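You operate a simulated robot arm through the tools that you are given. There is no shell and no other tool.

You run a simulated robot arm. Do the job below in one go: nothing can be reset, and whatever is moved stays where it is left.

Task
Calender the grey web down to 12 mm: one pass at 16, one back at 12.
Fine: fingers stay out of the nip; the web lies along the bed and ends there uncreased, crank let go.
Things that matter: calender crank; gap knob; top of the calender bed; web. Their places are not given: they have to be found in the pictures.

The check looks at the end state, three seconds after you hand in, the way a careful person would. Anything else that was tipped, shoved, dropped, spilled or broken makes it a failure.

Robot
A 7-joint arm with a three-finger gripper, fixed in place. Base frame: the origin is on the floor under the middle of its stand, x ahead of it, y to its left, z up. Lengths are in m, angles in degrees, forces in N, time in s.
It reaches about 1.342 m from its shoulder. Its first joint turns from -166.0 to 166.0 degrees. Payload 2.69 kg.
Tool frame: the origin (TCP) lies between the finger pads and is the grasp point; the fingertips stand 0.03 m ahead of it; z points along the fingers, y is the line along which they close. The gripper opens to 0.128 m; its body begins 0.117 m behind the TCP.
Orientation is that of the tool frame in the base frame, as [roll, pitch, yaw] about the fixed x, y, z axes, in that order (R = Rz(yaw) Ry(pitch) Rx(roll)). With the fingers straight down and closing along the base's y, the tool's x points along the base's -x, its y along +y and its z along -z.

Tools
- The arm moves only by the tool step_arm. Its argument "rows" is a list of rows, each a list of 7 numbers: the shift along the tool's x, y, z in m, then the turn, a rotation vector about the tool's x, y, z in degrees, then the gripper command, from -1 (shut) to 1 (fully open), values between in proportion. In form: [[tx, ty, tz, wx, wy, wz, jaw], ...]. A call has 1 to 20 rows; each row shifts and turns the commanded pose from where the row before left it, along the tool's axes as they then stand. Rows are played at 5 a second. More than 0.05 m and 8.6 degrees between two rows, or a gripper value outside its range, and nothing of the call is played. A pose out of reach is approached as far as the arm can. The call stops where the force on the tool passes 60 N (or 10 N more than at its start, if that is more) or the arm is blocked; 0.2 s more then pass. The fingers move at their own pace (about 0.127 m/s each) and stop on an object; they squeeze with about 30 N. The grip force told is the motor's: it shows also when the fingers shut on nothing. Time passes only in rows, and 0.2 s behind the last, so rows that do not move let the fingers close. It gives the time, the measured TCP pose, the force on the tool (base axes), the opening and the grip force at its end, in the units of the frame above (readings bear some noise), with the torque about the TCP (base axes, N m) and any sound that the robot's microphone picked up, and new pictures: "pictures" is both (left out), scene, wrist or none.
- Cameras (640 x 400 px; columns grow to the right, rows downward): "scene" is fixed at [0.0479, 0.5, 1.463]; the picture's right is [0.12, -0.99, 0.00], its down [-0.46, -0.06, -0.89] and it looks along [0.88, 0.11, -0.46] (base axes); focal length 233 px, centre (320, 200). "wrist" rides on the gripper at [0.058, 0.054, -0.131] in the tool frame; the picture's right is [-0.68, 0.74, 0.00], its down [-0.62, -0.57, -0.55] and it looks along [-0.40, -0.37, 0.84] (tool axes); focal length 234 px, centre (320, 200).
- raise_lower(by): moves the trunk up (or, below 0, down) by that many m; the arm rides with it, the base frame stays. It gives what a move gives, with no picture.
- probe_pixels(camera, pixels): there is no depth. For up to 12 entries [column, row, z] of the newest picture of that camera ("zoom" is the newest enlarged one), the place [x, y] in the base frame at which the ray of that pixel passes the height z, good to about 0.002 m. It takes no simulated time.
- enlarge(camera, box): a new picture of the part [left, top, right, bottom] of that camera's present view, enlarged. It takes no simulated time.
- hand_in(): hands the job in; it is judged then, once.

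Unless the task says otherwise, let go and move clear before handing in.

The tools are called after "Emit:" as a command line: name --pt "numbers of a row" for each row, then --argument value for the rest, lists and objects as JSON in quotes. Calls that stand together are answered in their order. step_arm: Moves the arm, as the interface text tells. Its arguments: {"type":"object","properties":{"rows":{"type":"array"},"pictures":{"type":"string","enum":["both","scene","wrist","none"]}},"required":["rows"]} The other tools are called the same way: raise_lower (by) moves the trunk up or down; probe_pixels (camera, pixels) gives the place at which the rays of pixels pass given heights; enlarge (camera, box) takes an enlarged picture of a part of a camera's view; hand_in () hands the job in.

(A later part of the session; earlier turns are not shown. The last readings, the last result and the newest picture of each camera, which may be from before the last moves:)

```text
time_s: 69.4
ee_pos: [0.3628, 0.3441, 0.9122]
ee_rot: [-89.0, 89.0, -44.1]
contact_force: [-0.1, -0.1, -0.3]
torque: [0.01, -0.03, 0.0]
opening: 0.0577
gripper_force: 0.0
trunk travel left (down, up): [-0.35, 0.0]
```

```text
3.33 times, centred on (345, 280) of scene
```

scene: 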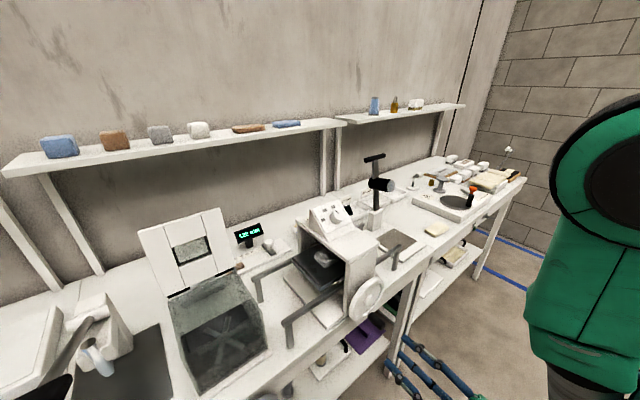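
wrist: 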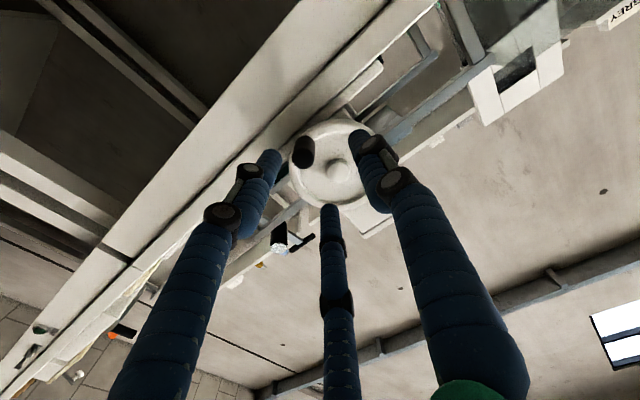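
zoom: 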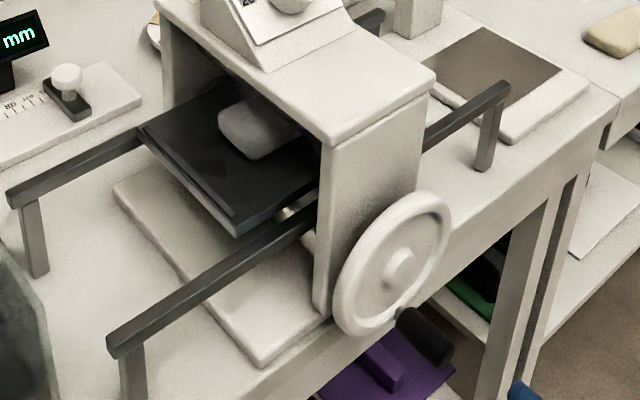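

The handle now hangs at about -84° (u ≈ 0.033, z ≈ 0.911), and the web is straight, partly through. I'll shift onto the handle, advance again and this time grip it firmly.

Emit:
step_arm --pt "0.0016 -0.0194 0 0 0 0 -0.1" --pt "0 0 0.03 0 0 0 -0.1" --pt "0 0 0.03 0 0 0 -0.1" --pt "0 0 0 0 0 0 -0.1"

Emit:
enlarge --camera "wrist" --box '[220, 80, 420, 250]'

```text
time_s: 70.4
ee_pos: [0.4183, 0.3737, 0.911]
ee_rot: [-90.9, 89.1, -46.0]
contact_force: [-0.3, 0.7, 0.2]
torque: [-0.02, -0.02, 0.03]
opening: 0.0574
gripper_force: 0.0
trunk travel left (down, up): [-0.35, 0.0]
```

scene: 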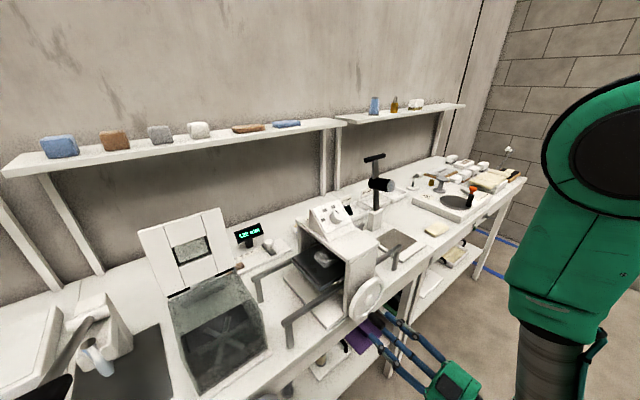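
wrist: 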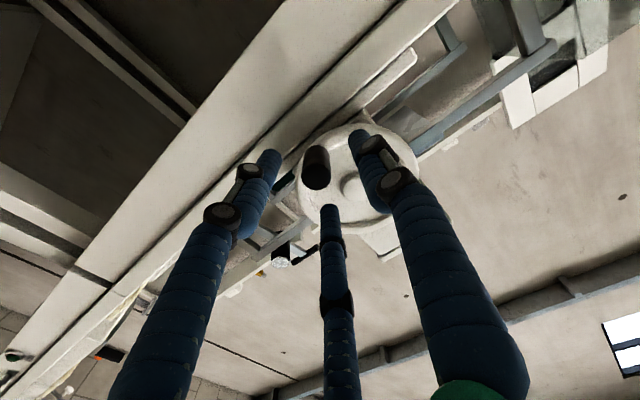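

```text
2.35 times, centred on (320, 165) of wrist
```

zoom: 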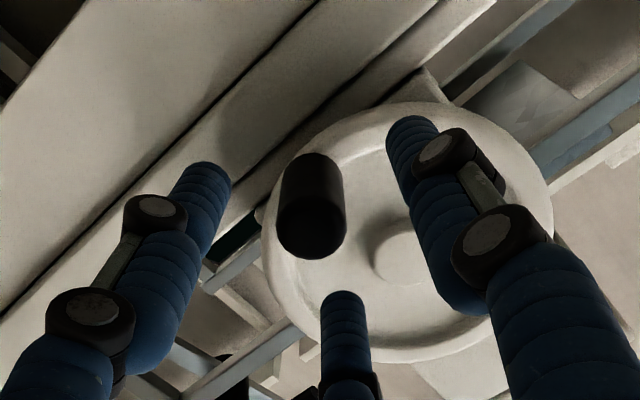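

The handle is about 3 mm right of the axis. I'll correct that, advance 18 mm and close firmly.

Emit:
step_arm --pt "0.0007 -0.003 0.009 0 0 0 -0.1" --pt "0 0 0.009 0 0 0 -0.1" --pt "0 0 0 0 0 0 -0.4" --pt "0 0 0 0 0 0 -0.75" --pt "0 0 0 0 0 0 -0.75" --pt "0 0 0 0 0 0 -0.75" --pt "0 0 0 0 0 0 -0.75"

Emit:
enlarge --camera "wrist" --box '[220, 80, 420, 250]'

```text
time_s: 72.0
ee_pos: [0.4335, 0.3842, 0.9106]
ee_rot: [-87.6, 89.1, -42.7]
contact_force: [1.5, 0.0, 2.3]
torque: [-0.01, 0.01, 0.04]
opening: 0.0218
gripper_force: 44.7
trunk travel left (down, up): [-0.35, 0.0]
```

scene: 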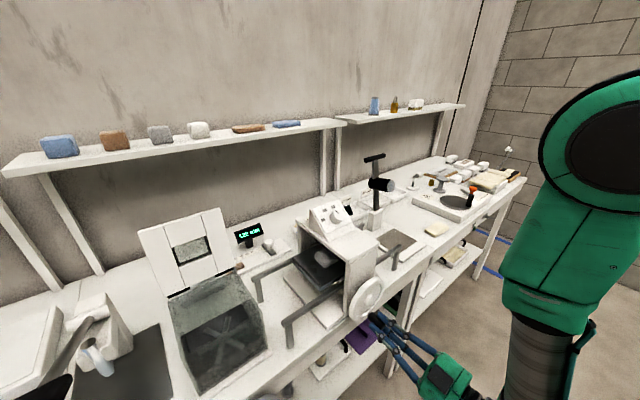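
wrist: 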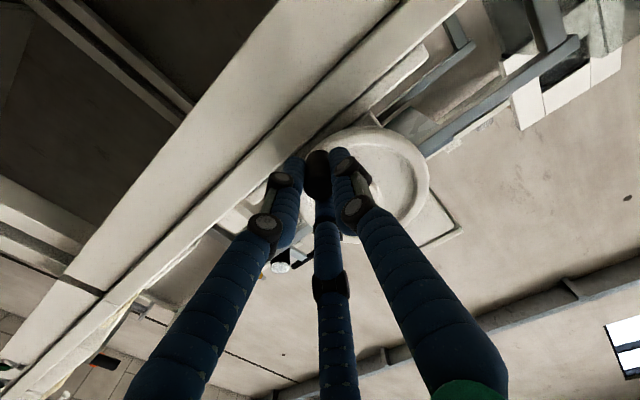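

```text
2.35 times, centred on (320, 165) of wrist
```

zoom: 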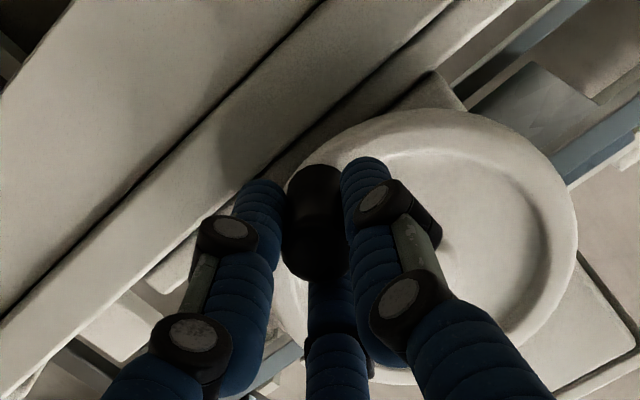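

The handle is now held firmly at u = 0.0349, z = 0.9106, and the four points fit a circle with centre (0.0262, 0.9646) and R = 0.0545. I'll continue clockwise from -81° to -117° with a firm grip.

Emit:
step_arm --pt "0.0006 0.00568 0 0 0 0 -0.75" --pt "0 0.0057 0 0 0 0 -0.75" --pt "-0.0006 0.00568 0 0 0 0 -0.75" --pt "-0.00119 0.00558 0 0 0 0 -0.75" --pt "-0.00176 0.00542 0 0 0 0 -0.75" --pt "-0.00232 0.00521 0 0 0 0 -0.75" --pt "0 0 0 0 0 0 -0.75"

Emit:
enlarge --camera "scene" --box '[265, 220, 425, 340]'

```text
time_s: 73.6
ee_pos: [0.4118, 0.4049, 0.9172]
ee_rot: [-72.7, 89.0, -28.1]
contact_force: [22.6, -3.0, 31.7]
torque: [0.34, -0.25, -0.71]
opening: 0.0218
gripper_force: 45.3
trunk travel left (down, up): [-0.35, 0.0]
```

scene: 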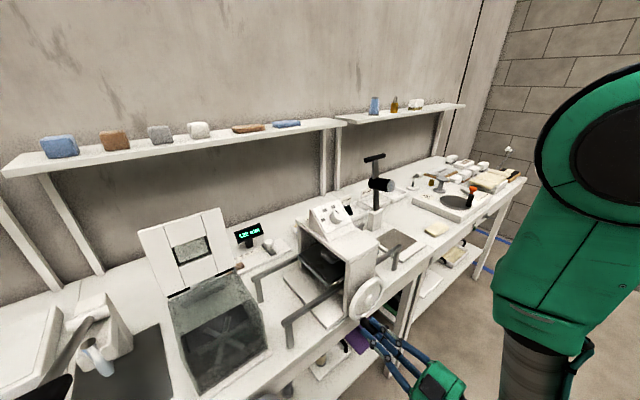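
wrist: 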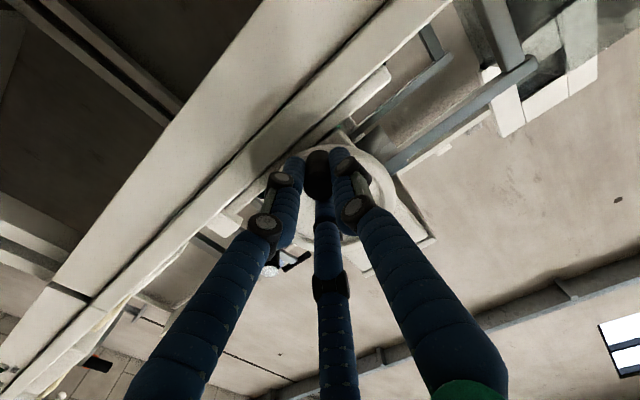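

```text
3.33 times, centred on (345, 280) of scene
```

zoom: 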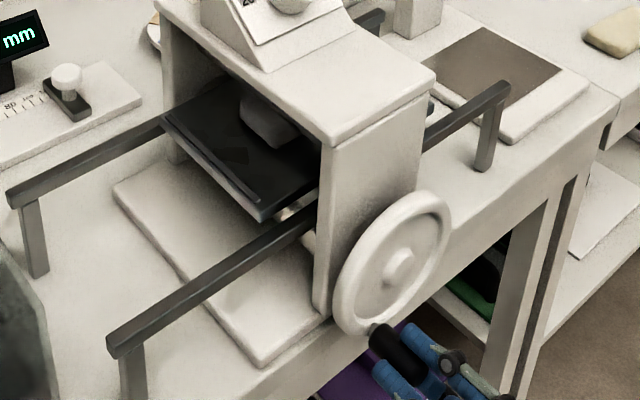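

Tangential drag is tiny, but there's about 36 N pulling inward, so my radius is 2–3 mm too large here. I'll re-fit (centre (0.027, 0.9648), R ≈ 0.0525) and continue to about -151° along the corrected path.

Emit:
step_arm --pt "-0.0039 0.0016 0 0 0 0 -0.75" --pt "-0.0031 0.0046 0 0 0 0 -0.75" --pt "-0.0035 0.0042 0 0 0 0 -0.75" --pt "-0.004 0.0038 0 0 0 0 -0.75" --pt "-0.0043 0.0034 0 0 0 0 -0.75" --pt "-0.0046 0.0029 0 0 0 0 -0.75" --pt "0 0 0 0 0 0 -0.75"

Emit:
enlarge --camera "scene" --box '[265, 220, 425, 340]'

```text
time_s: 75.2
ee_pos: [0.3965, 0.4187, 0.9367]
ee_rot: [-95.9, 89.0, -50.9]
contact_force: [27.4, 0.9, 10.4]
torque: [0.07, -0.03, -0.5]
opening: 0.022
gripper_force: 45.1
trunk travel left (down, up): [-0.35, 0.0]
```

scene: 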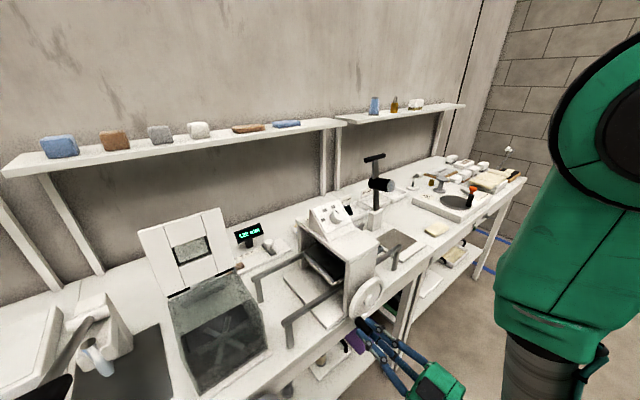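
wrist: 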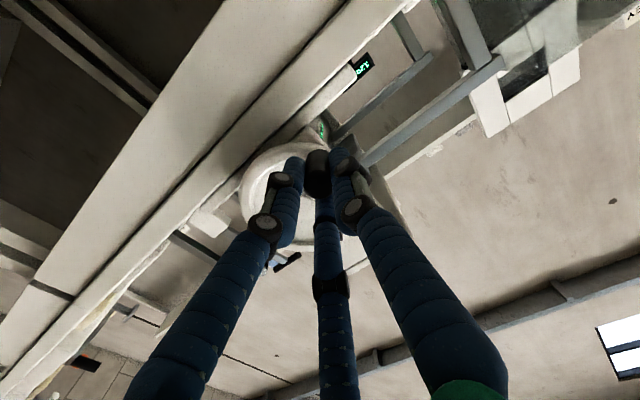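

```text
3.33 times, centred on (345, 280) of scene
```

zoom: 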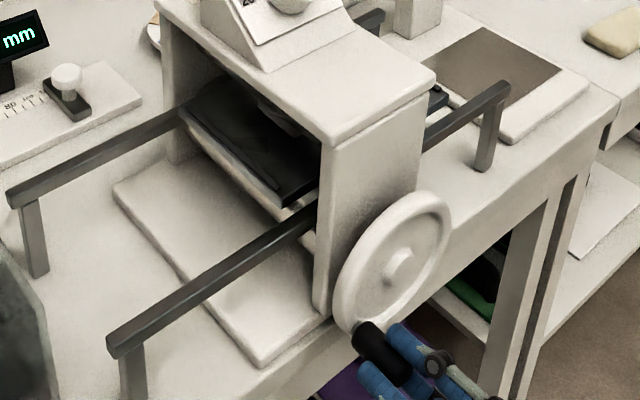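

The bed keeps advancing; the remaining load is again radial (about 21 N inward) plus a 20 N pull along the handle. I'll tighten the radius to 0.050, move 2 mm in along the axis, and continue to -187°.

Emit:
step_arm --pt "-0.006 0.0001 0.001 0 0 0 -0.75" --pt "-0.0049 0.0018 0.001 0 0 0 -0.75" --pt "-0.0051 0.0013 0 0 0 0 -0.75" --pt "-0.0051 0.0007 0 0 0 0 -0.75" --pt "-0.0053 0.0002 0 0 0 0 -0.75" --pt "-0.0052 -0.0004 0 0 0 0 -0.75" --pt "0 0 0 0 0 0 -0.75"

Emit:
enlarge --camera "scene" --box '[285, 220, 445, 340]'

Emit:
enlarge --camera "wrist" --box '[220, 80, 420, 250]'

```text
time_s: 76.8
ee_pos: [0.3902, 0.4249, 0.9691]
ee_rot: [-89.1, 89.1, -44.1]
contact_force: [-30.2, -7.3, 1.1]
torque: [-0.13, 0.19, 0.63]
opening: 0.0217
gripper_force: 45.3
trunk travel left (down, up): [-0.35, 0.0]
```

scene: 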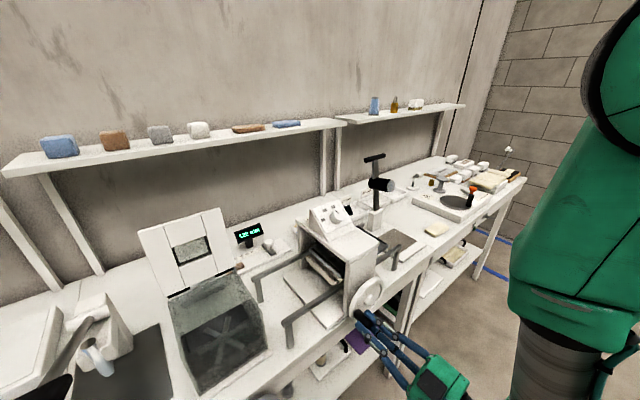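
wrist: 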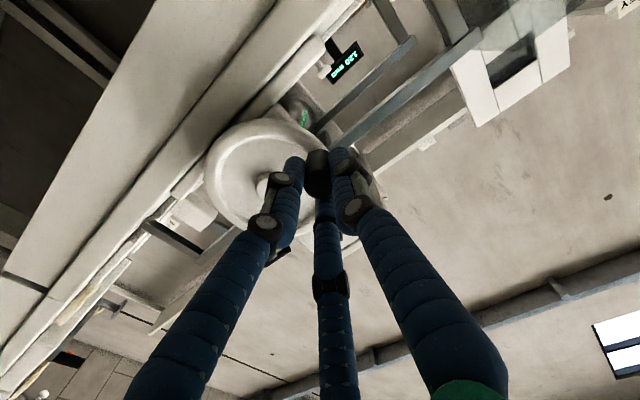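

```text
3.33 times, centred on (365, 280) of scene
```

zoom: 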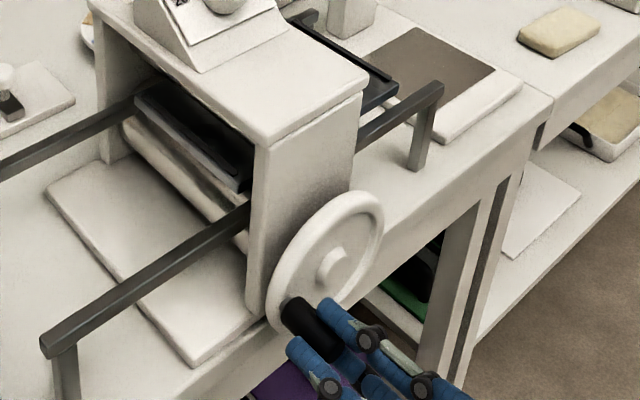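

```text
2.35 times, centred on (320, 165) of wrist
```

zoom: 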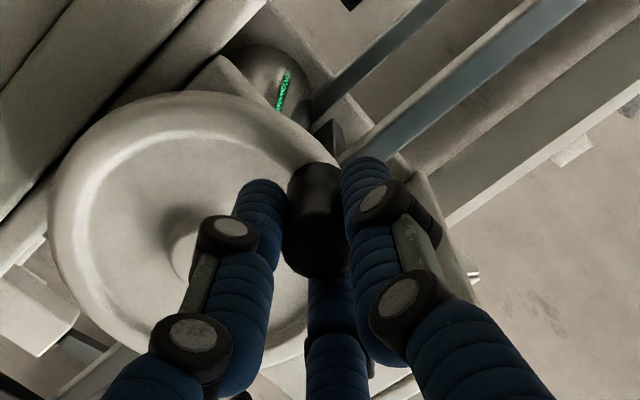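

The bed's leading end is showing on the right-hand side (zoom (380,90)). The load is now outward, so the radius should be ~0.0535 on this side; I'll correct it, ease 1 mm back axially and continue to -221°.

Emit:
step_arm --pt "-0.004 0.0031 -0.001 0 0 0 -0.75" --pt "-0.0054 -0.0013 0 0 0 0 -0.75" --pt "-0.0053 -0.0019 0 0 0 0 -0.75" --pt "-0.005 -0.0025 0 0 0 0 -0.75" --pt "-0.0048 -0.003 0 0 0 0 -0.75" --pt "-0.0044 -0.0034 0 0 0 0 -0.75" --pt "0 0 0 0 0 0 -0.75" --pictures "scene"

Emit:
enlarge --camera "scene" --box '[285, 220, 445, 340]'

```text
time_s: 78.4
ee_pos: [0.398, 0.4165, 0.9975]
ee_rot: [-98.3, 89.1, -53.3]
contact_force: [14.9, -29.2, -25.2]
torque: [-0.59, 0.65, -0.86]
opening: 0.0218
gripper_force: 45.0
trunk travel left (down, up): [-0.35, 0.0]
```

scene: 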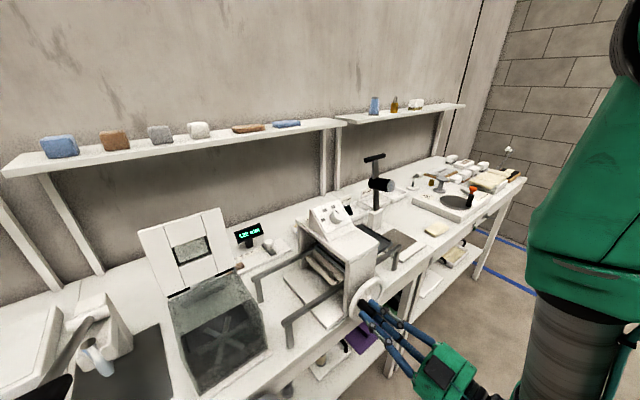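

```text
3.33 times, centred on (365, 280) of scene
```

zoom: 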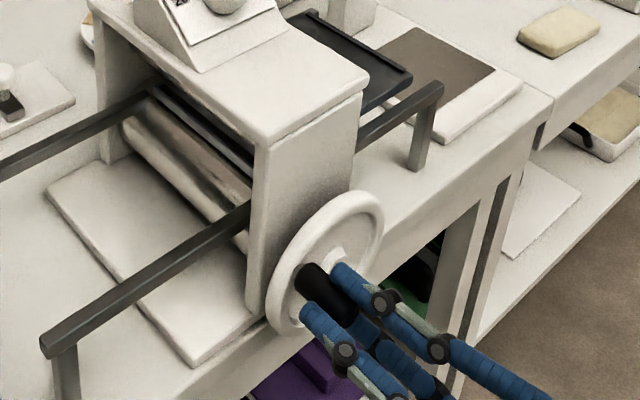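

The bed's outer end bar now sits where the inner bar began, so the bed has travelled about 0.2 m and the web should be through the nip. I'll turn just 12° more on the re-fitted circle (centre (0.0287, 0.965), R = 0.0526) to be sure, and watch for an end stop.

Emit:
step_arm --pt "-0.0017 -0.0045 0 0 0 0 -0.75" --pt "-0.0038 -0.004 0 0 0 0 -0.75" --pt "0 0 0 0 0 0 -0.75"

Emit:
enlarge --camera "scene" --box '[285, 220, 445, 340]'

Emit:
enlarge --camera "wrist" --box '[120, 60, 420, 250]'

```text
time_s: 79.2
ee_pos: [0.404, 0.4122, 1.0042]
ee_rot: [-86.9, 89.1, -41.9]
contact_force: [-17.2, -25.0, -8.2]
torque: [-0.31, 0.31, 0.08]
opening: 0.0217
gripper_force: 45.1
trunk travel left (down, up): [-0.35, 0.0]
```

scene: 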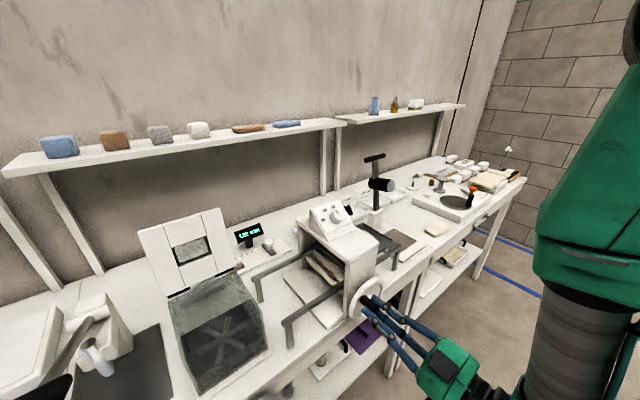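
wrist: 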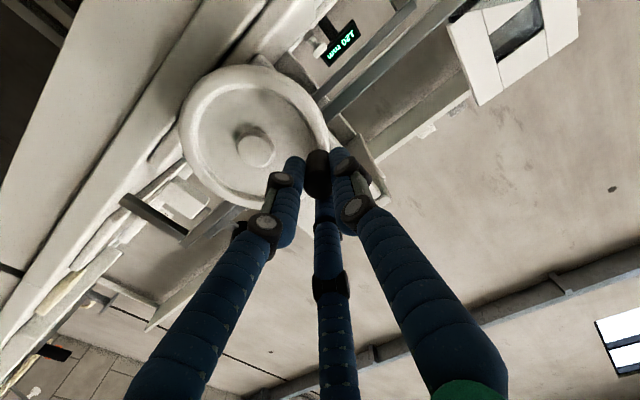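

```text
3.33 times, centred on (365, 280) of scene
```

zoom: 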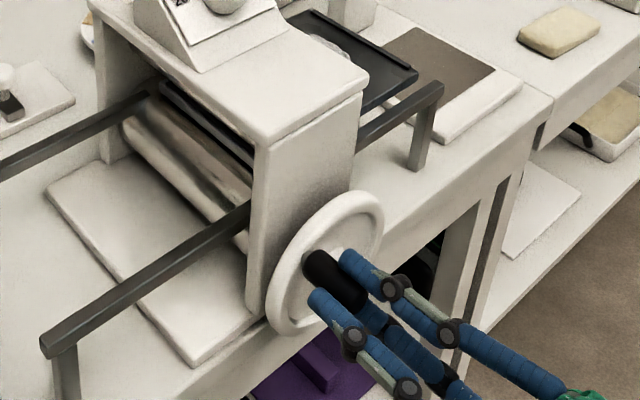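

```text
2.11 times, centred on (270, 155) of wrist
```

zoom: 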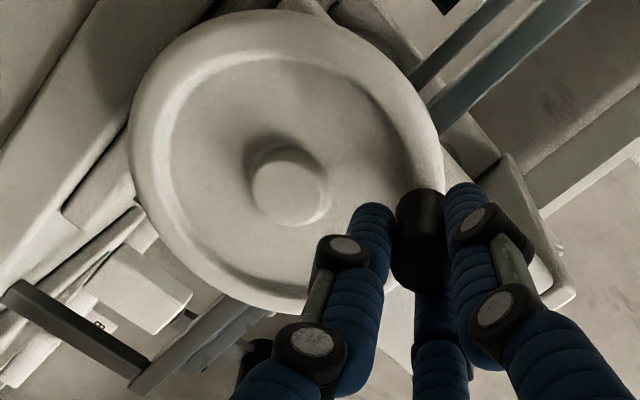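

The web's leading end is just visible on the right-hand bed at zoom (335,42). I'll probe the bed ends and the web's front edge to compute how far it has travelled.

Emit:
probe_pixels --camera "scene" --pixels '[[393.5, 242.5, 1.01], [362.6, 223.5, 1.01], [372.5, 234, 1.02], [314, 246.4, 1.01], [344, 269.5, 1.01], [320, 245, 1.01]]'

Emit:
enlarge --camera "scene" --box '[345, 215, 405, 260]'

Emit:
enlarge --camera "scene" --box '[300, 235, 360, 285]'

```text
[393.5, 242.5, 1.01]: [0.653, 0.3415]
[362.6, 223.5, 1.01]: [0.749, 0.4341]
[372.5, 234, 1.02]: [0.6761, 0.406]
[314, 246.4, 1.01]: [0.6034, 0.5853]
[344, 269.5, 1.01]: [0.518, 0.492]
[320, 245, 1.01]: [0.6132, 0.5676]
```

```text
8.89 times, centred on (375, 238) of scene
```

zoom: 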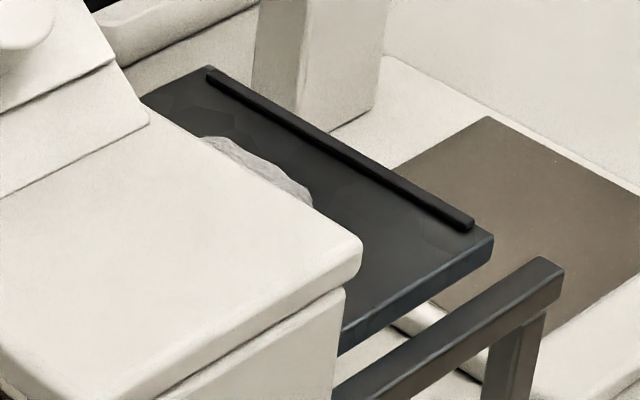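

```text
8.00 times, centred on (330, 260) of scene
```

zoom: 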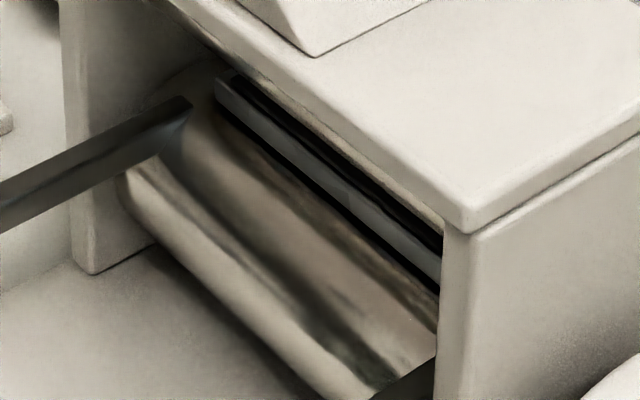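

The bed's right end is at u ≈ 0.2215 (0.2 m of travel) and the web's front edge is about 30 mm behind it, so the trailing end should be past the nip. I'll let go of the handle, back off, and look at the right-hand side from above to confirm.

Emit:
step_arm --pt "0 0 -0.002 0 0 0 -0.75" --pt "0 0 0 0 0 0 -0.4" --pt "0 0 0 0 0 0 -0.1" --pt "0 0 -0.03 0 0 0 -0.1" --pt "0 0 -0.04 0 0 0 -0.1" --pt "0 0 -0.03 0 0 0 -0.1" --pt "0 0 0 0 0 0 -0.1"

Emit:
probe_pixels --camera "scene" --pixels '[[368.5, 234.1, 1.026], [368.5, 234.1, 1.02], [363.2, 230.9, 1.026], [373.9, 238.6, 1.026]]'

```text
time_s: 80.8
ee_pos: [0.3424, 0.3519, 1.0117]
ee_rot: [-24.4, 88.2, 20.6]
contact_force: [-0.5, 1.1, 0.9]
torque: [0.0, -0.01, 0.0]
opening: 0.0578
gripper_force: 0.1
trunk travel left (down, up): [-0.35, 0.0]
```

scene: 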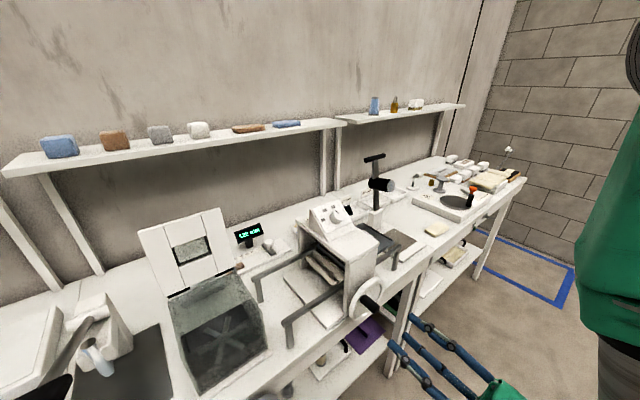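
wrist: 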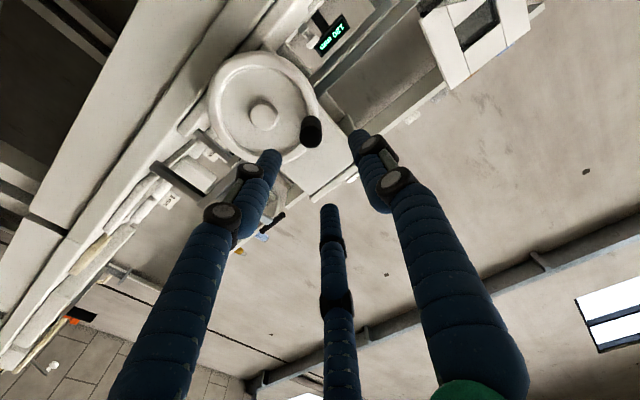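

```text
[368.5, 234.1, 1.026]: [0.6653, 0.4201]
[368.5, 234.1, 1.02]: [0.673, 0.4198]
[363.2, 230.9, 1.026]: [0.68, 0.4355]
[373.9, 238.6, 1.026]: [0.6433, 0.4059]
```

The web's front edge is at u ≈ 0.172, so it has lengthened to about 0.125 m, as expected at 16 mm, with its tail about 20 mm beyond the nip. The first pass is done; I'll back up the way I came and tilt to 45° for the knob.

Emit:
step_arm --pt "-0.048 0 0 0 0 0 -0.1" --pt "-0.048 0 0 0 0 0 -0.1" --pt "0 0 0 0 6.5 0 -0.1" --pt "0 0 0 0 6.5 0 -0.1" --pt "0 0 0 0 6.5 0 -0.1" --pt "0 0 0 0 6.5 0 -0.1" --pt "-0.0446 0 -0.0227 0 0 0 -0.1" --pt "-0.0446 0 -0.0227 0 0 0 -0.1" --pt "-0.0446 0 -0.0227 0 0 0 -0.1" --pt "-0.0446 0 -0.0227 0 0 0 -0.1" --pt "0 0 0 0 6 0 -0.1" --pt "0 0 0 0 6 0 -0.1" --pt "0 0 0 0 6 0 -0.1" --pt "0 0 0 0 0 0 -0.1"

```text
time_s: 83.8
ee_pos: [0.3266, 0.3421, 1.2992]
ee_rot: [-178.6, 46.0, -133.9]
contact_force: [0.3, 0.9, -0.9]
torque: [-0.03, -0.01, -0.04]
opening: 0.0575
gripper_force: 0.0
trunk travel left (down, up): [-0.35, 0.0]
```

scene: 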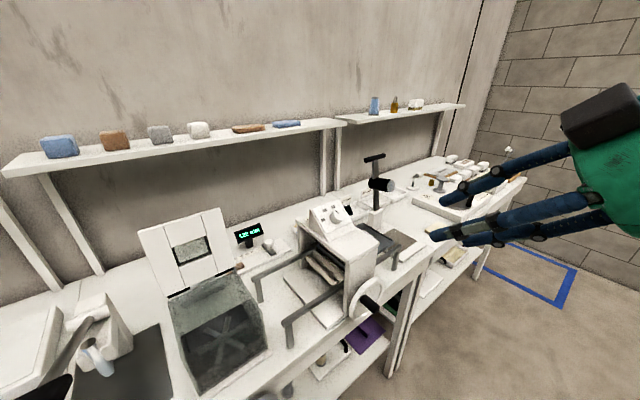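
wrist: 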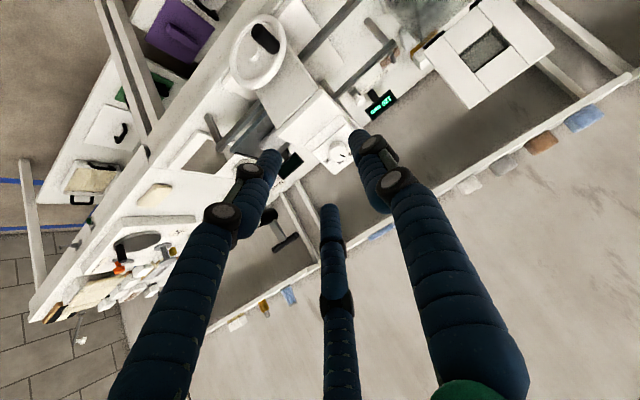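

I'll look at the right-hand bed with the web and the knob from this view.

Emit:
enlarge --camera "wrist" --box '[190, 60, 370, 180]'

Emit:
enlarge --camera "scene" --box '[300, 190, 420, 290]'

```text
3.33 times, centred on (280, 120) of wrist
```

zoom: 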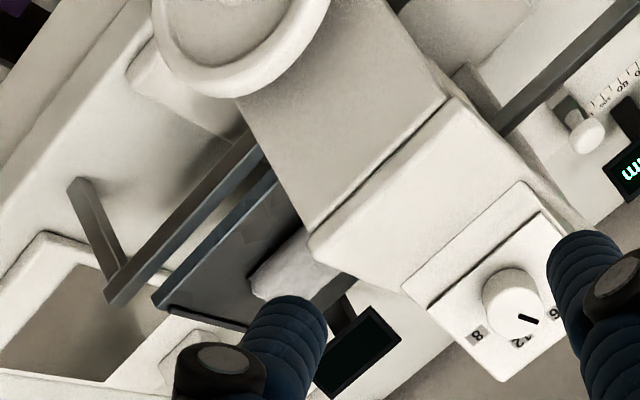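

```text
4.00 times, centred on (360, 240) of scene
```

zoom: 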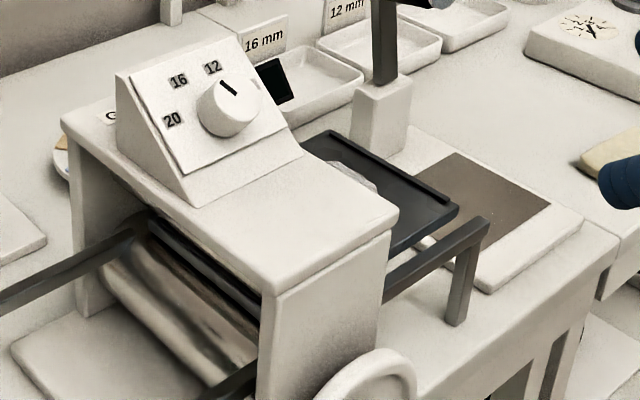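

The knob still points at 16 and the flattened web is showing on the right-hand side. I'll go to a standoff 60 mm in front of the knob along its axis.

Emit:
step_arm --pt "-0.016 -0.0068 0.0371 0 0 0 -0.1" --pt "-0.016 -0.0068 0.0371 0 0 0 -0.1" --pt "-0.016 -0.0068 0.0371 0 0 0 -0.1" --pt "-0.016 -0.0068 0.0371 0 0 0 -0.1" --pt "-0.016 -0.0068 0.0371 0 0 0 -0.1" --pt "-0.016 -0.0068 0.0371 0 1 0 -0.1" --pt "0 0 0 0 0 0 -0.1"

Emit:
enlarge --camera "wrist" --box '[250, 70, 400, 220]'

```text
time_s: 85.4
ee_pos: [0.5195, 0.4712, 1.2142]
ee_rot: [-178.6, 45.1, -134.0]
contact_force: [0.6, 0.1, -1.0]
torque: [-0.01, 0.02, 0.02]
opening: 0.0577
gripper_force: 0.1
trunk travel left (down, up): [-0.35, 0.0]
```

scene: 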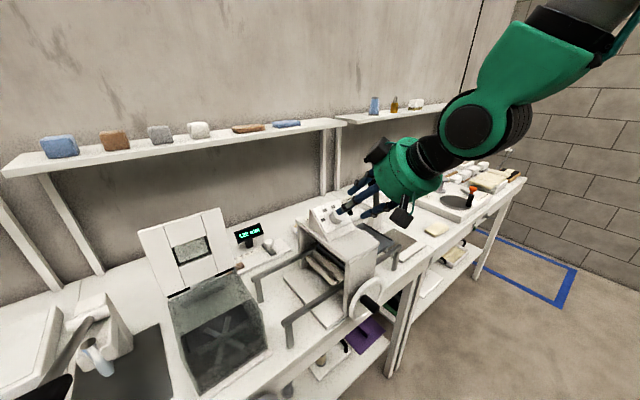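
wrist: 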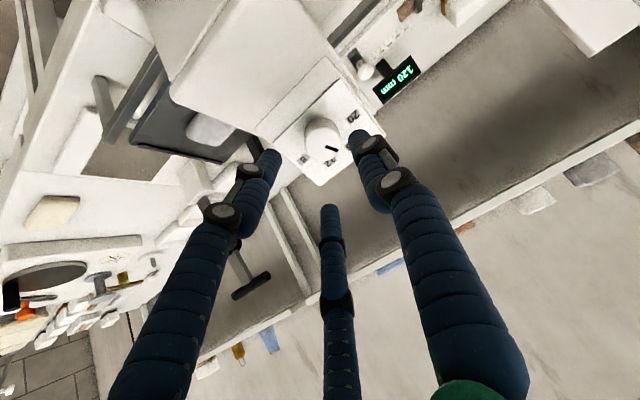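

```text
2.67 times, centred on (325, 145) of wrist
```

zoom: 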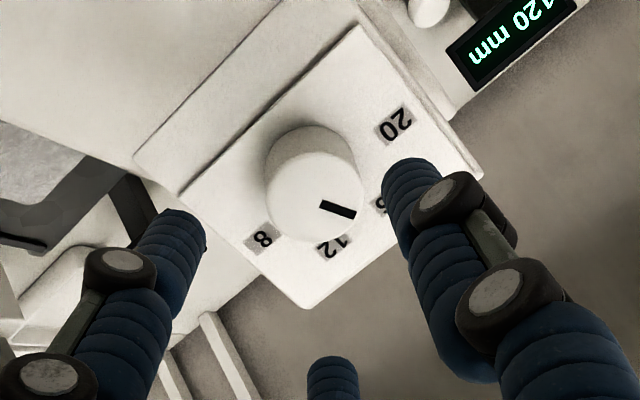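

The knob's face is about (2, 7) mm off the tool axis. I'll correct this and advance 40 mm.

Emit:
step_arm --pt "0.0025 0.0068 0.01 0 0 0 -0.1" --pt "0 0 0.015 0 0 0 -0.1" --pt "0 0 0.015 0 0 0 -0.1" --pt "0 0 0 0 0 0 -0.1" --pictures "wrist"

Emit:
enlarge --camera "wrist" --box '[250, 80, 400, 230]'

```text
time_s: 86.4
ee_pos: [0.532, 0.496, 1.1853]
ee_rot: [-178.6, 45.1, -134.0]
contact_force: [0.1, -0.5, 1.0]
torque: [0.0, -0.03, 0.02]
opening: 0.0577
gripper_force: 0.1
trunk travel left (down, up): [-0.35, 0.0]
```

wrist: 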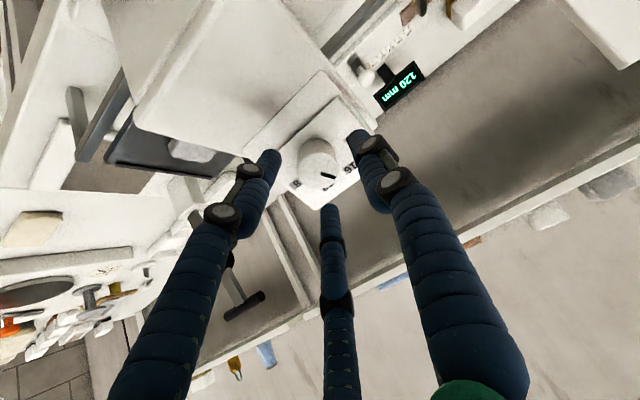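

```text
2.67 times, centred on (325, 155) of wrist
```

zoom: 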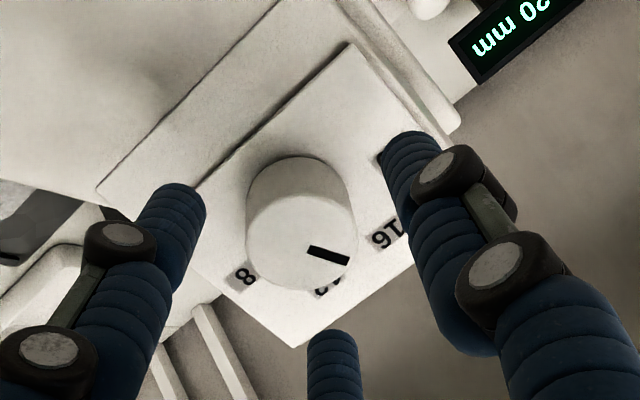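

The knob is now centred within 2 mm. I'll advance the last 18 mm and close on it.

Emit:
step_arm --pt "0 -0.0015 0.009 0 0 0 -0.1" --pt "0 0 0.009 0 0 0 -0.1" --pt "0 0 0 0 0 0 -0.25" --pt "0 0 0 0 0 0 -0.4" --pt "0 0 0 0 0 0 -0.6" --pt "0 0 0 0 0 0 -0.6" --pt "0 0 0 0 0 0 -0.6" --pictures "both"

Emit:
enlarge --camera "wrist" --box '[250, 80, 400, 230]'

```text
time_s: 88.0
ee_pos: [0.5425, 0.5047, 1.1731]
ee_rot: [-178.5, 45.1, -134.0]
contact_force: [9.5, -1.1, 5.4]
torque: [-0.08, -0.22, -0.19]
opening: 0.0364
gripper_force: 7.5
trunk travel left (down, up): [-0.35, 0.0]
```

scene: 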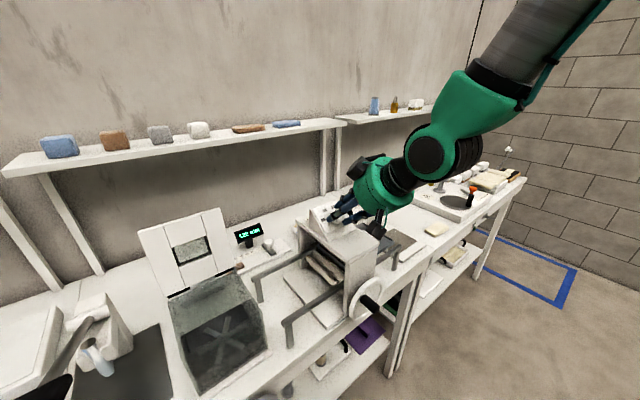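
wrist: 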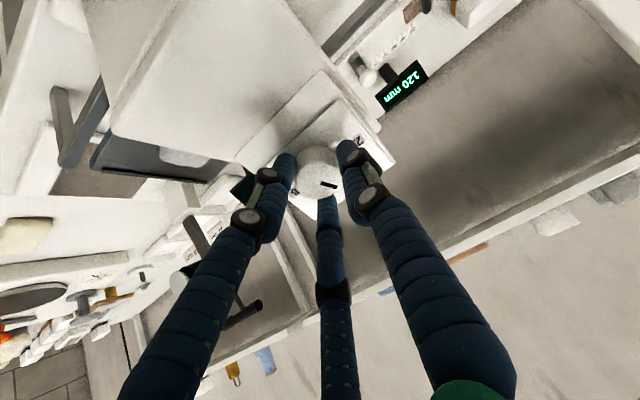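

```text
2.67 times, centred on (325, 155) of wrist
```

zoom: 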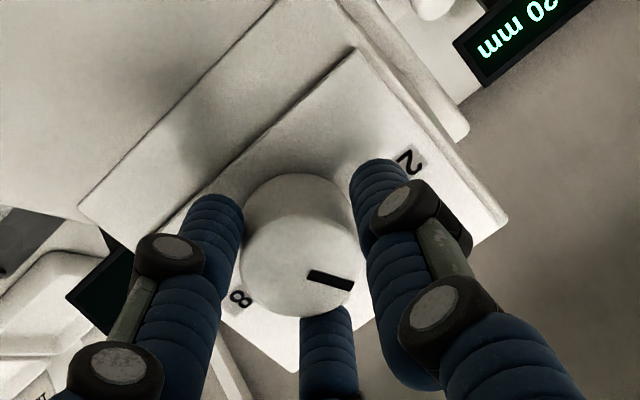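

The fingers have just touched the knob (grip 7.5 N, opening 0.036). I'll squeeze a bit more and then turn another +50° clockwise to 12.

Emit:
step_arm --pt "0 0 0 0 0 0 -0.75" --pt "0 0 0 0 0 0 -0.75" --pt "0 0 0 0 0 6 -0.75" --pt "0 0 0 0 0 7 -0.75" --pt "0 0 0 0 0 7 -0.75" --pt "0 0 0 0 0 7 -0.75" --pt "0 0 0 0 0 7 -0.75" --pt "0 0 0 0 0 8 -0.75" --pt "0 0 0 0 0 8 -0.75" --pt "0 0 0 0 0 0 -0.75"

Emit:
enlarge --camera "wrist" --box '[240, 80, 400, 230]'

Emit:
enlarge --camera "scene" --box '[300, 170, 410, 250]'

```text
time_s: 90.2
ee_pos: [0.5425, 0.5017, 1.173]
ee_rot: [142.9, 27.9, 165.6]
contact_force: [30.2, -15.4, 16.1]
torque: [-0.31, -0.59, -0.57]
opening: 0.0337
gripper_force: 45.3
trunk travel left (down, up): [-0.35, 0.0]
```

scene: 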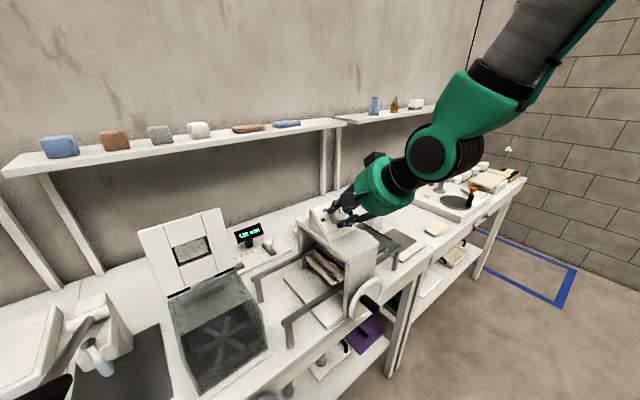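
wrist: 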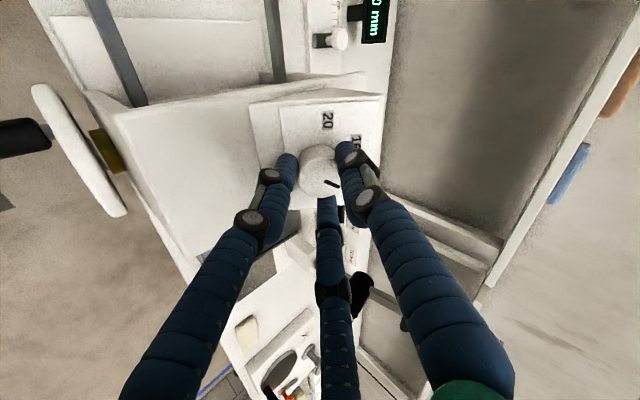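

```text
2.67 times, centred on (320, 155) of wrist
```

zoom: 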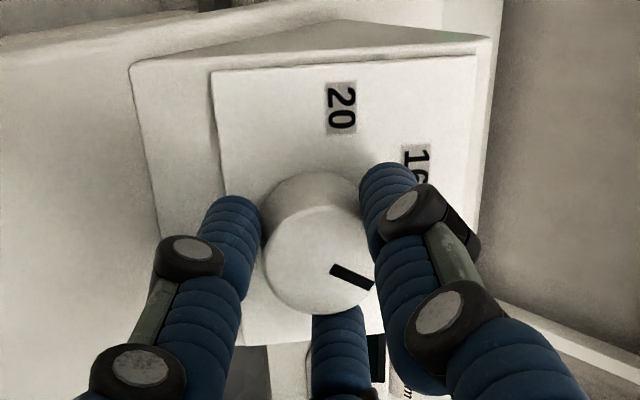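

```text
5.00 times, centred on (355, 210) of scene
```

zoom: 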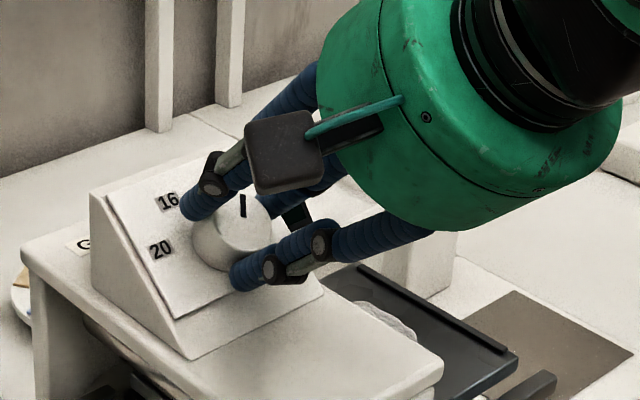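

The pointer is now near 12. I'll open, back off along the axis and check it precisely.

Emit:
step_arm --pt "0 0 0 0 0 0 -0.3" --pt "0 0 0 0 0 0 -0.1" --pt "0 0 -0.01 0 0 0 -0.1" --pt "0 0 -0.03 0 0 0 -0.1" --pt "0 0 -0.03 0 0 0 -0.1" --pt "0 0 0 0 0 0 -0.1"

Emit:
enlarge --camera "wrist" --box '[250, 60, 390, 200]'

Emit:
enlarge --camera "scene" --box '[310, 185, 380, 245]'

```text
time_s: 91.6
ee_pos: [0.5069, 0.4669, 1.2209]
ee_rot: [143.2, 28.0, 166.0]
contact_force: [0.3, 0.1, 0.5]
torque: [0.04, 0.05, -0.01]
opening: 0.0575
gripper_force: 0.2
trunk travel left (down, up): [-0.35, 0.0]
```

scene: 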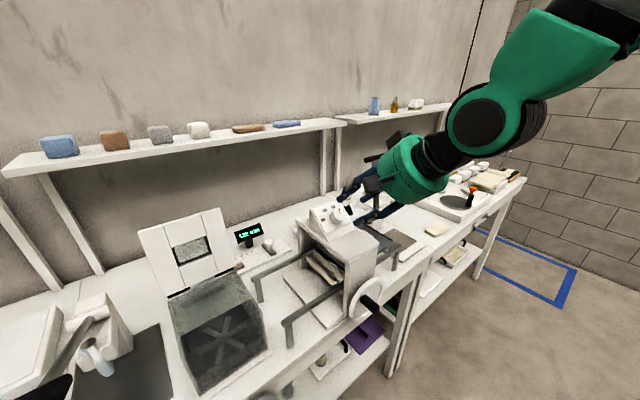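
wrist: 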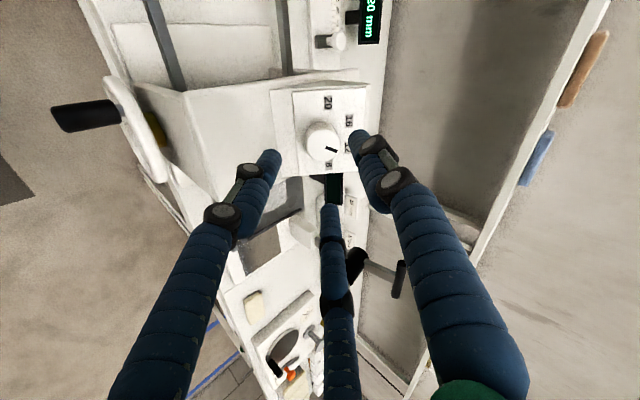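

```text
2.86 times, centred on (320, 130) of wrist
```

zoom: 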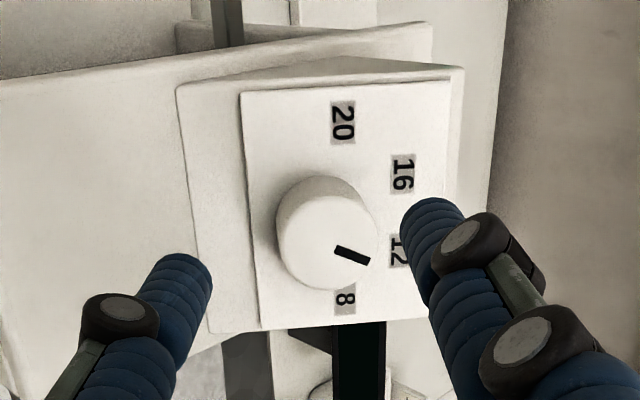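

```text
6.67 times, centred on (345, 215) of scene
```

zoom: 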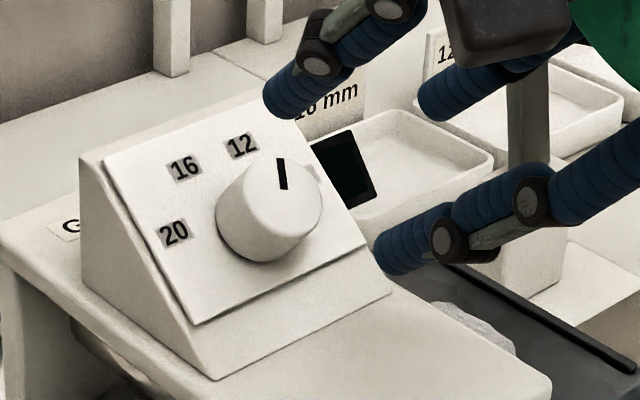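

I'll enlarge the pointer more strongly to measure its angle against the 12 mark.

Emit:
enlarge --camera "wrist" --box '[295, 80, 375, 180]'

Emit:
enlarge --camera "scene" --box '[315, 192, 365, 232]'

```text
4.00 times, centred on (335, 130) of wrist
```

zoom: 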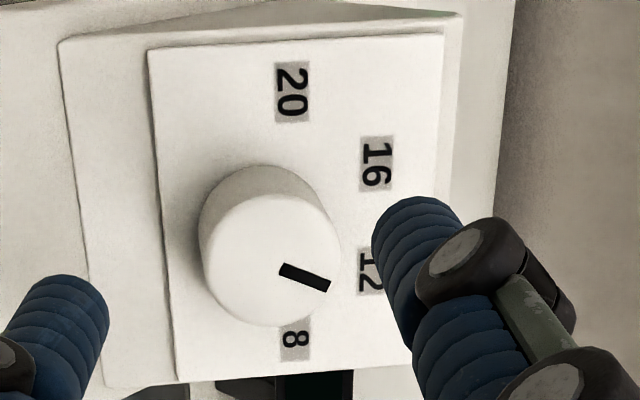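

```text
10.00 times, centred on (340, 212) of scene
```

zoom: 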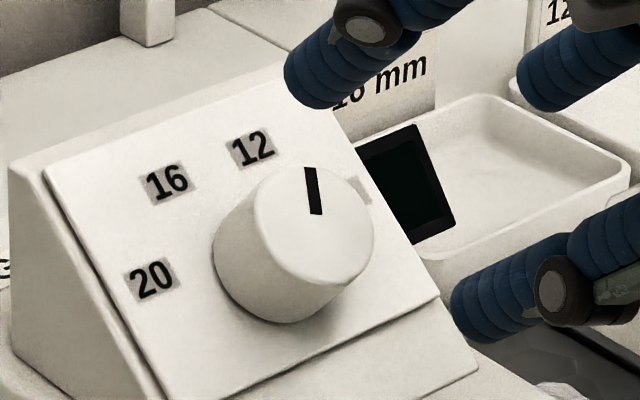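

The scene view puts the pointer at 25° past vertical, i.e. on the 12 mark. Now I'll back off, undo the 50° turn, lower and level the gripper to face the crank handle again, which is at about 132° (upper left).

Emit:
step_arm --pt "0.0182 -0.0217 -0.0283 0 0 0 -0.1" --pt "0.0182 -0.0217 -0.0283 0 0 0 -0.1" --pt "0.0182 -0.0217 -0.0283 0 0 0 -0.1" --pt "0.0182 -0.0217 -0.0283 0 0 0 -0.1" --pt "0.0182 -0.0217 -0.0283 0 0 0 -0.1" --pt "0 0 0 0 0 -7.14 -0.1" --pt "0 0 0 0 0 -7.14 -0.1" --pt "0 0 0 0 0 -7.14 -0.1" --pt "0 0 0 0 0 -7.14 -0.1" --pt "0 0 0 0 0 -7.14 -0.1" --pt "0 0 0 0 0 -7.14 -0.1" --pt "0 0 0 0 0 -7.16 -0.1" --pt "0.035 0 0.035 0 0 0 -0.1" --pt "0.035 0 0.035 0 0 0 -0.1" --pt "0 0 0 0 0 0 -0.1"

```text
time_s: 94.8
ee_pos: [0.365, 0.322, 1.1209]
ee_rot: [-178.7, 45.0, -134.0]
contact_force: [0.5, 0.0, 0.2]
torque: [-0.02, 0.01, -0.02]
opening: 0.0576
gripper_force: 0.1
trunk travel left (down, up): [-0.35, 0.0]
```

scene: 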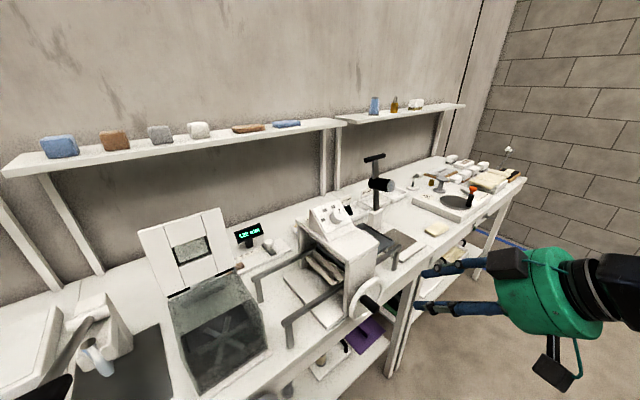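
wrist: 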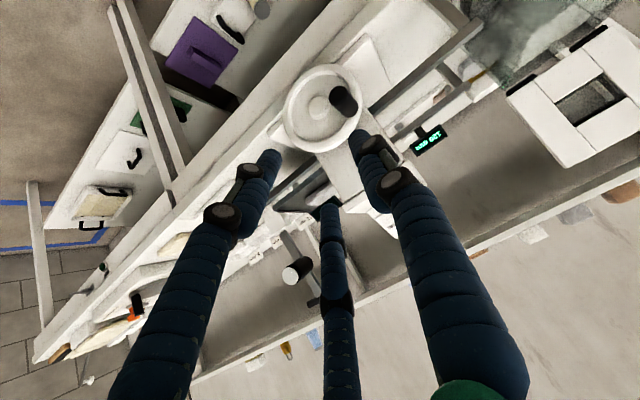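

Good, the handle shows at wrist (343,100), upper left on the wheel. I'll check the knob again from the scene picture and level the tool.

Emit:
enlarge --camera "scene" --box '[315, 192, 365, 232]'

Emit:
step_arm --pt "0 0 0 0 -7.3 0 -0.1" --pt "0 0 0 0 -7.3 0 -0.1" --pt "0 0 0 0 -7.3 0 -0.1" --pt "0 0 0 0 -7.3 0 -0.1" --pt "0 0 0 0 -7.4 0 -0.1" --pt "0 0 0 0 -7.4 0 -0.1" --pt "0 0 0 0 0 0 -0.1"

```text
10.00 times, centred on (340, 212) of scene
```

zoom: 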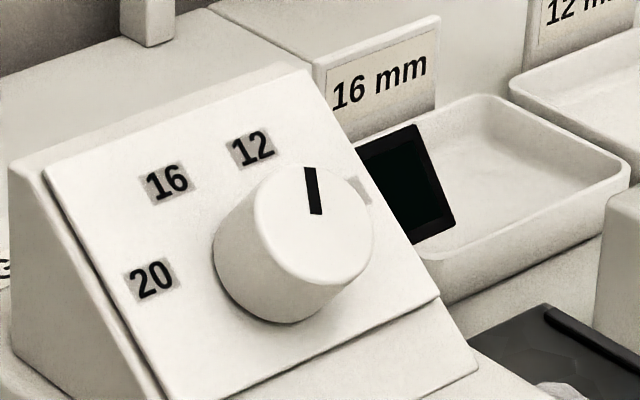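

```text
time_s: 96.4
ee_pos: [0.3683, 0.3278, 1.1248]
ee_rot: [-121.0, 88.9, -76.1]
contact_force: [-0.3, 0.0, 0.2]
torque: [0.01, 0.01, 0.0]
opening: 0.0577
gripper_force: 0.1
trunk travel left (down, up): [-0.35, 0.0]
```

scene: 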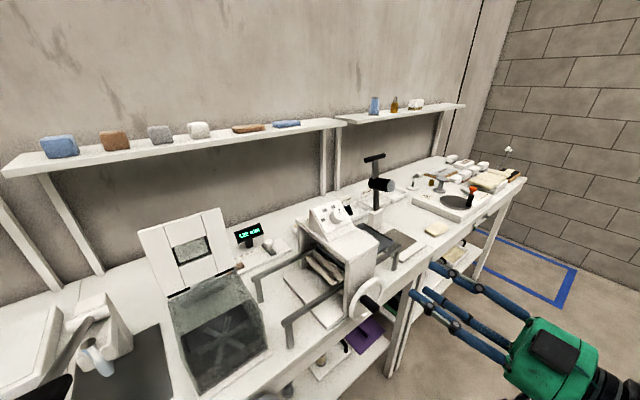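
wrist: 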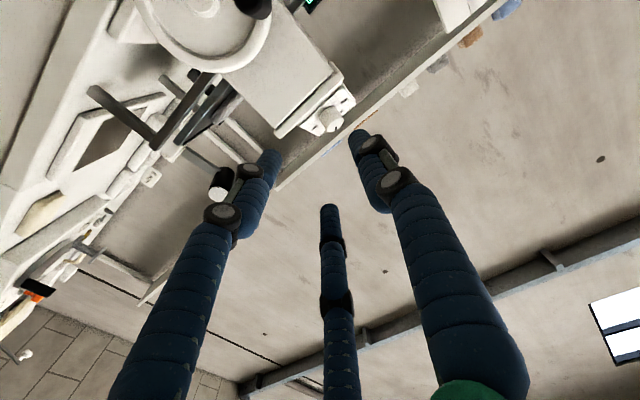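

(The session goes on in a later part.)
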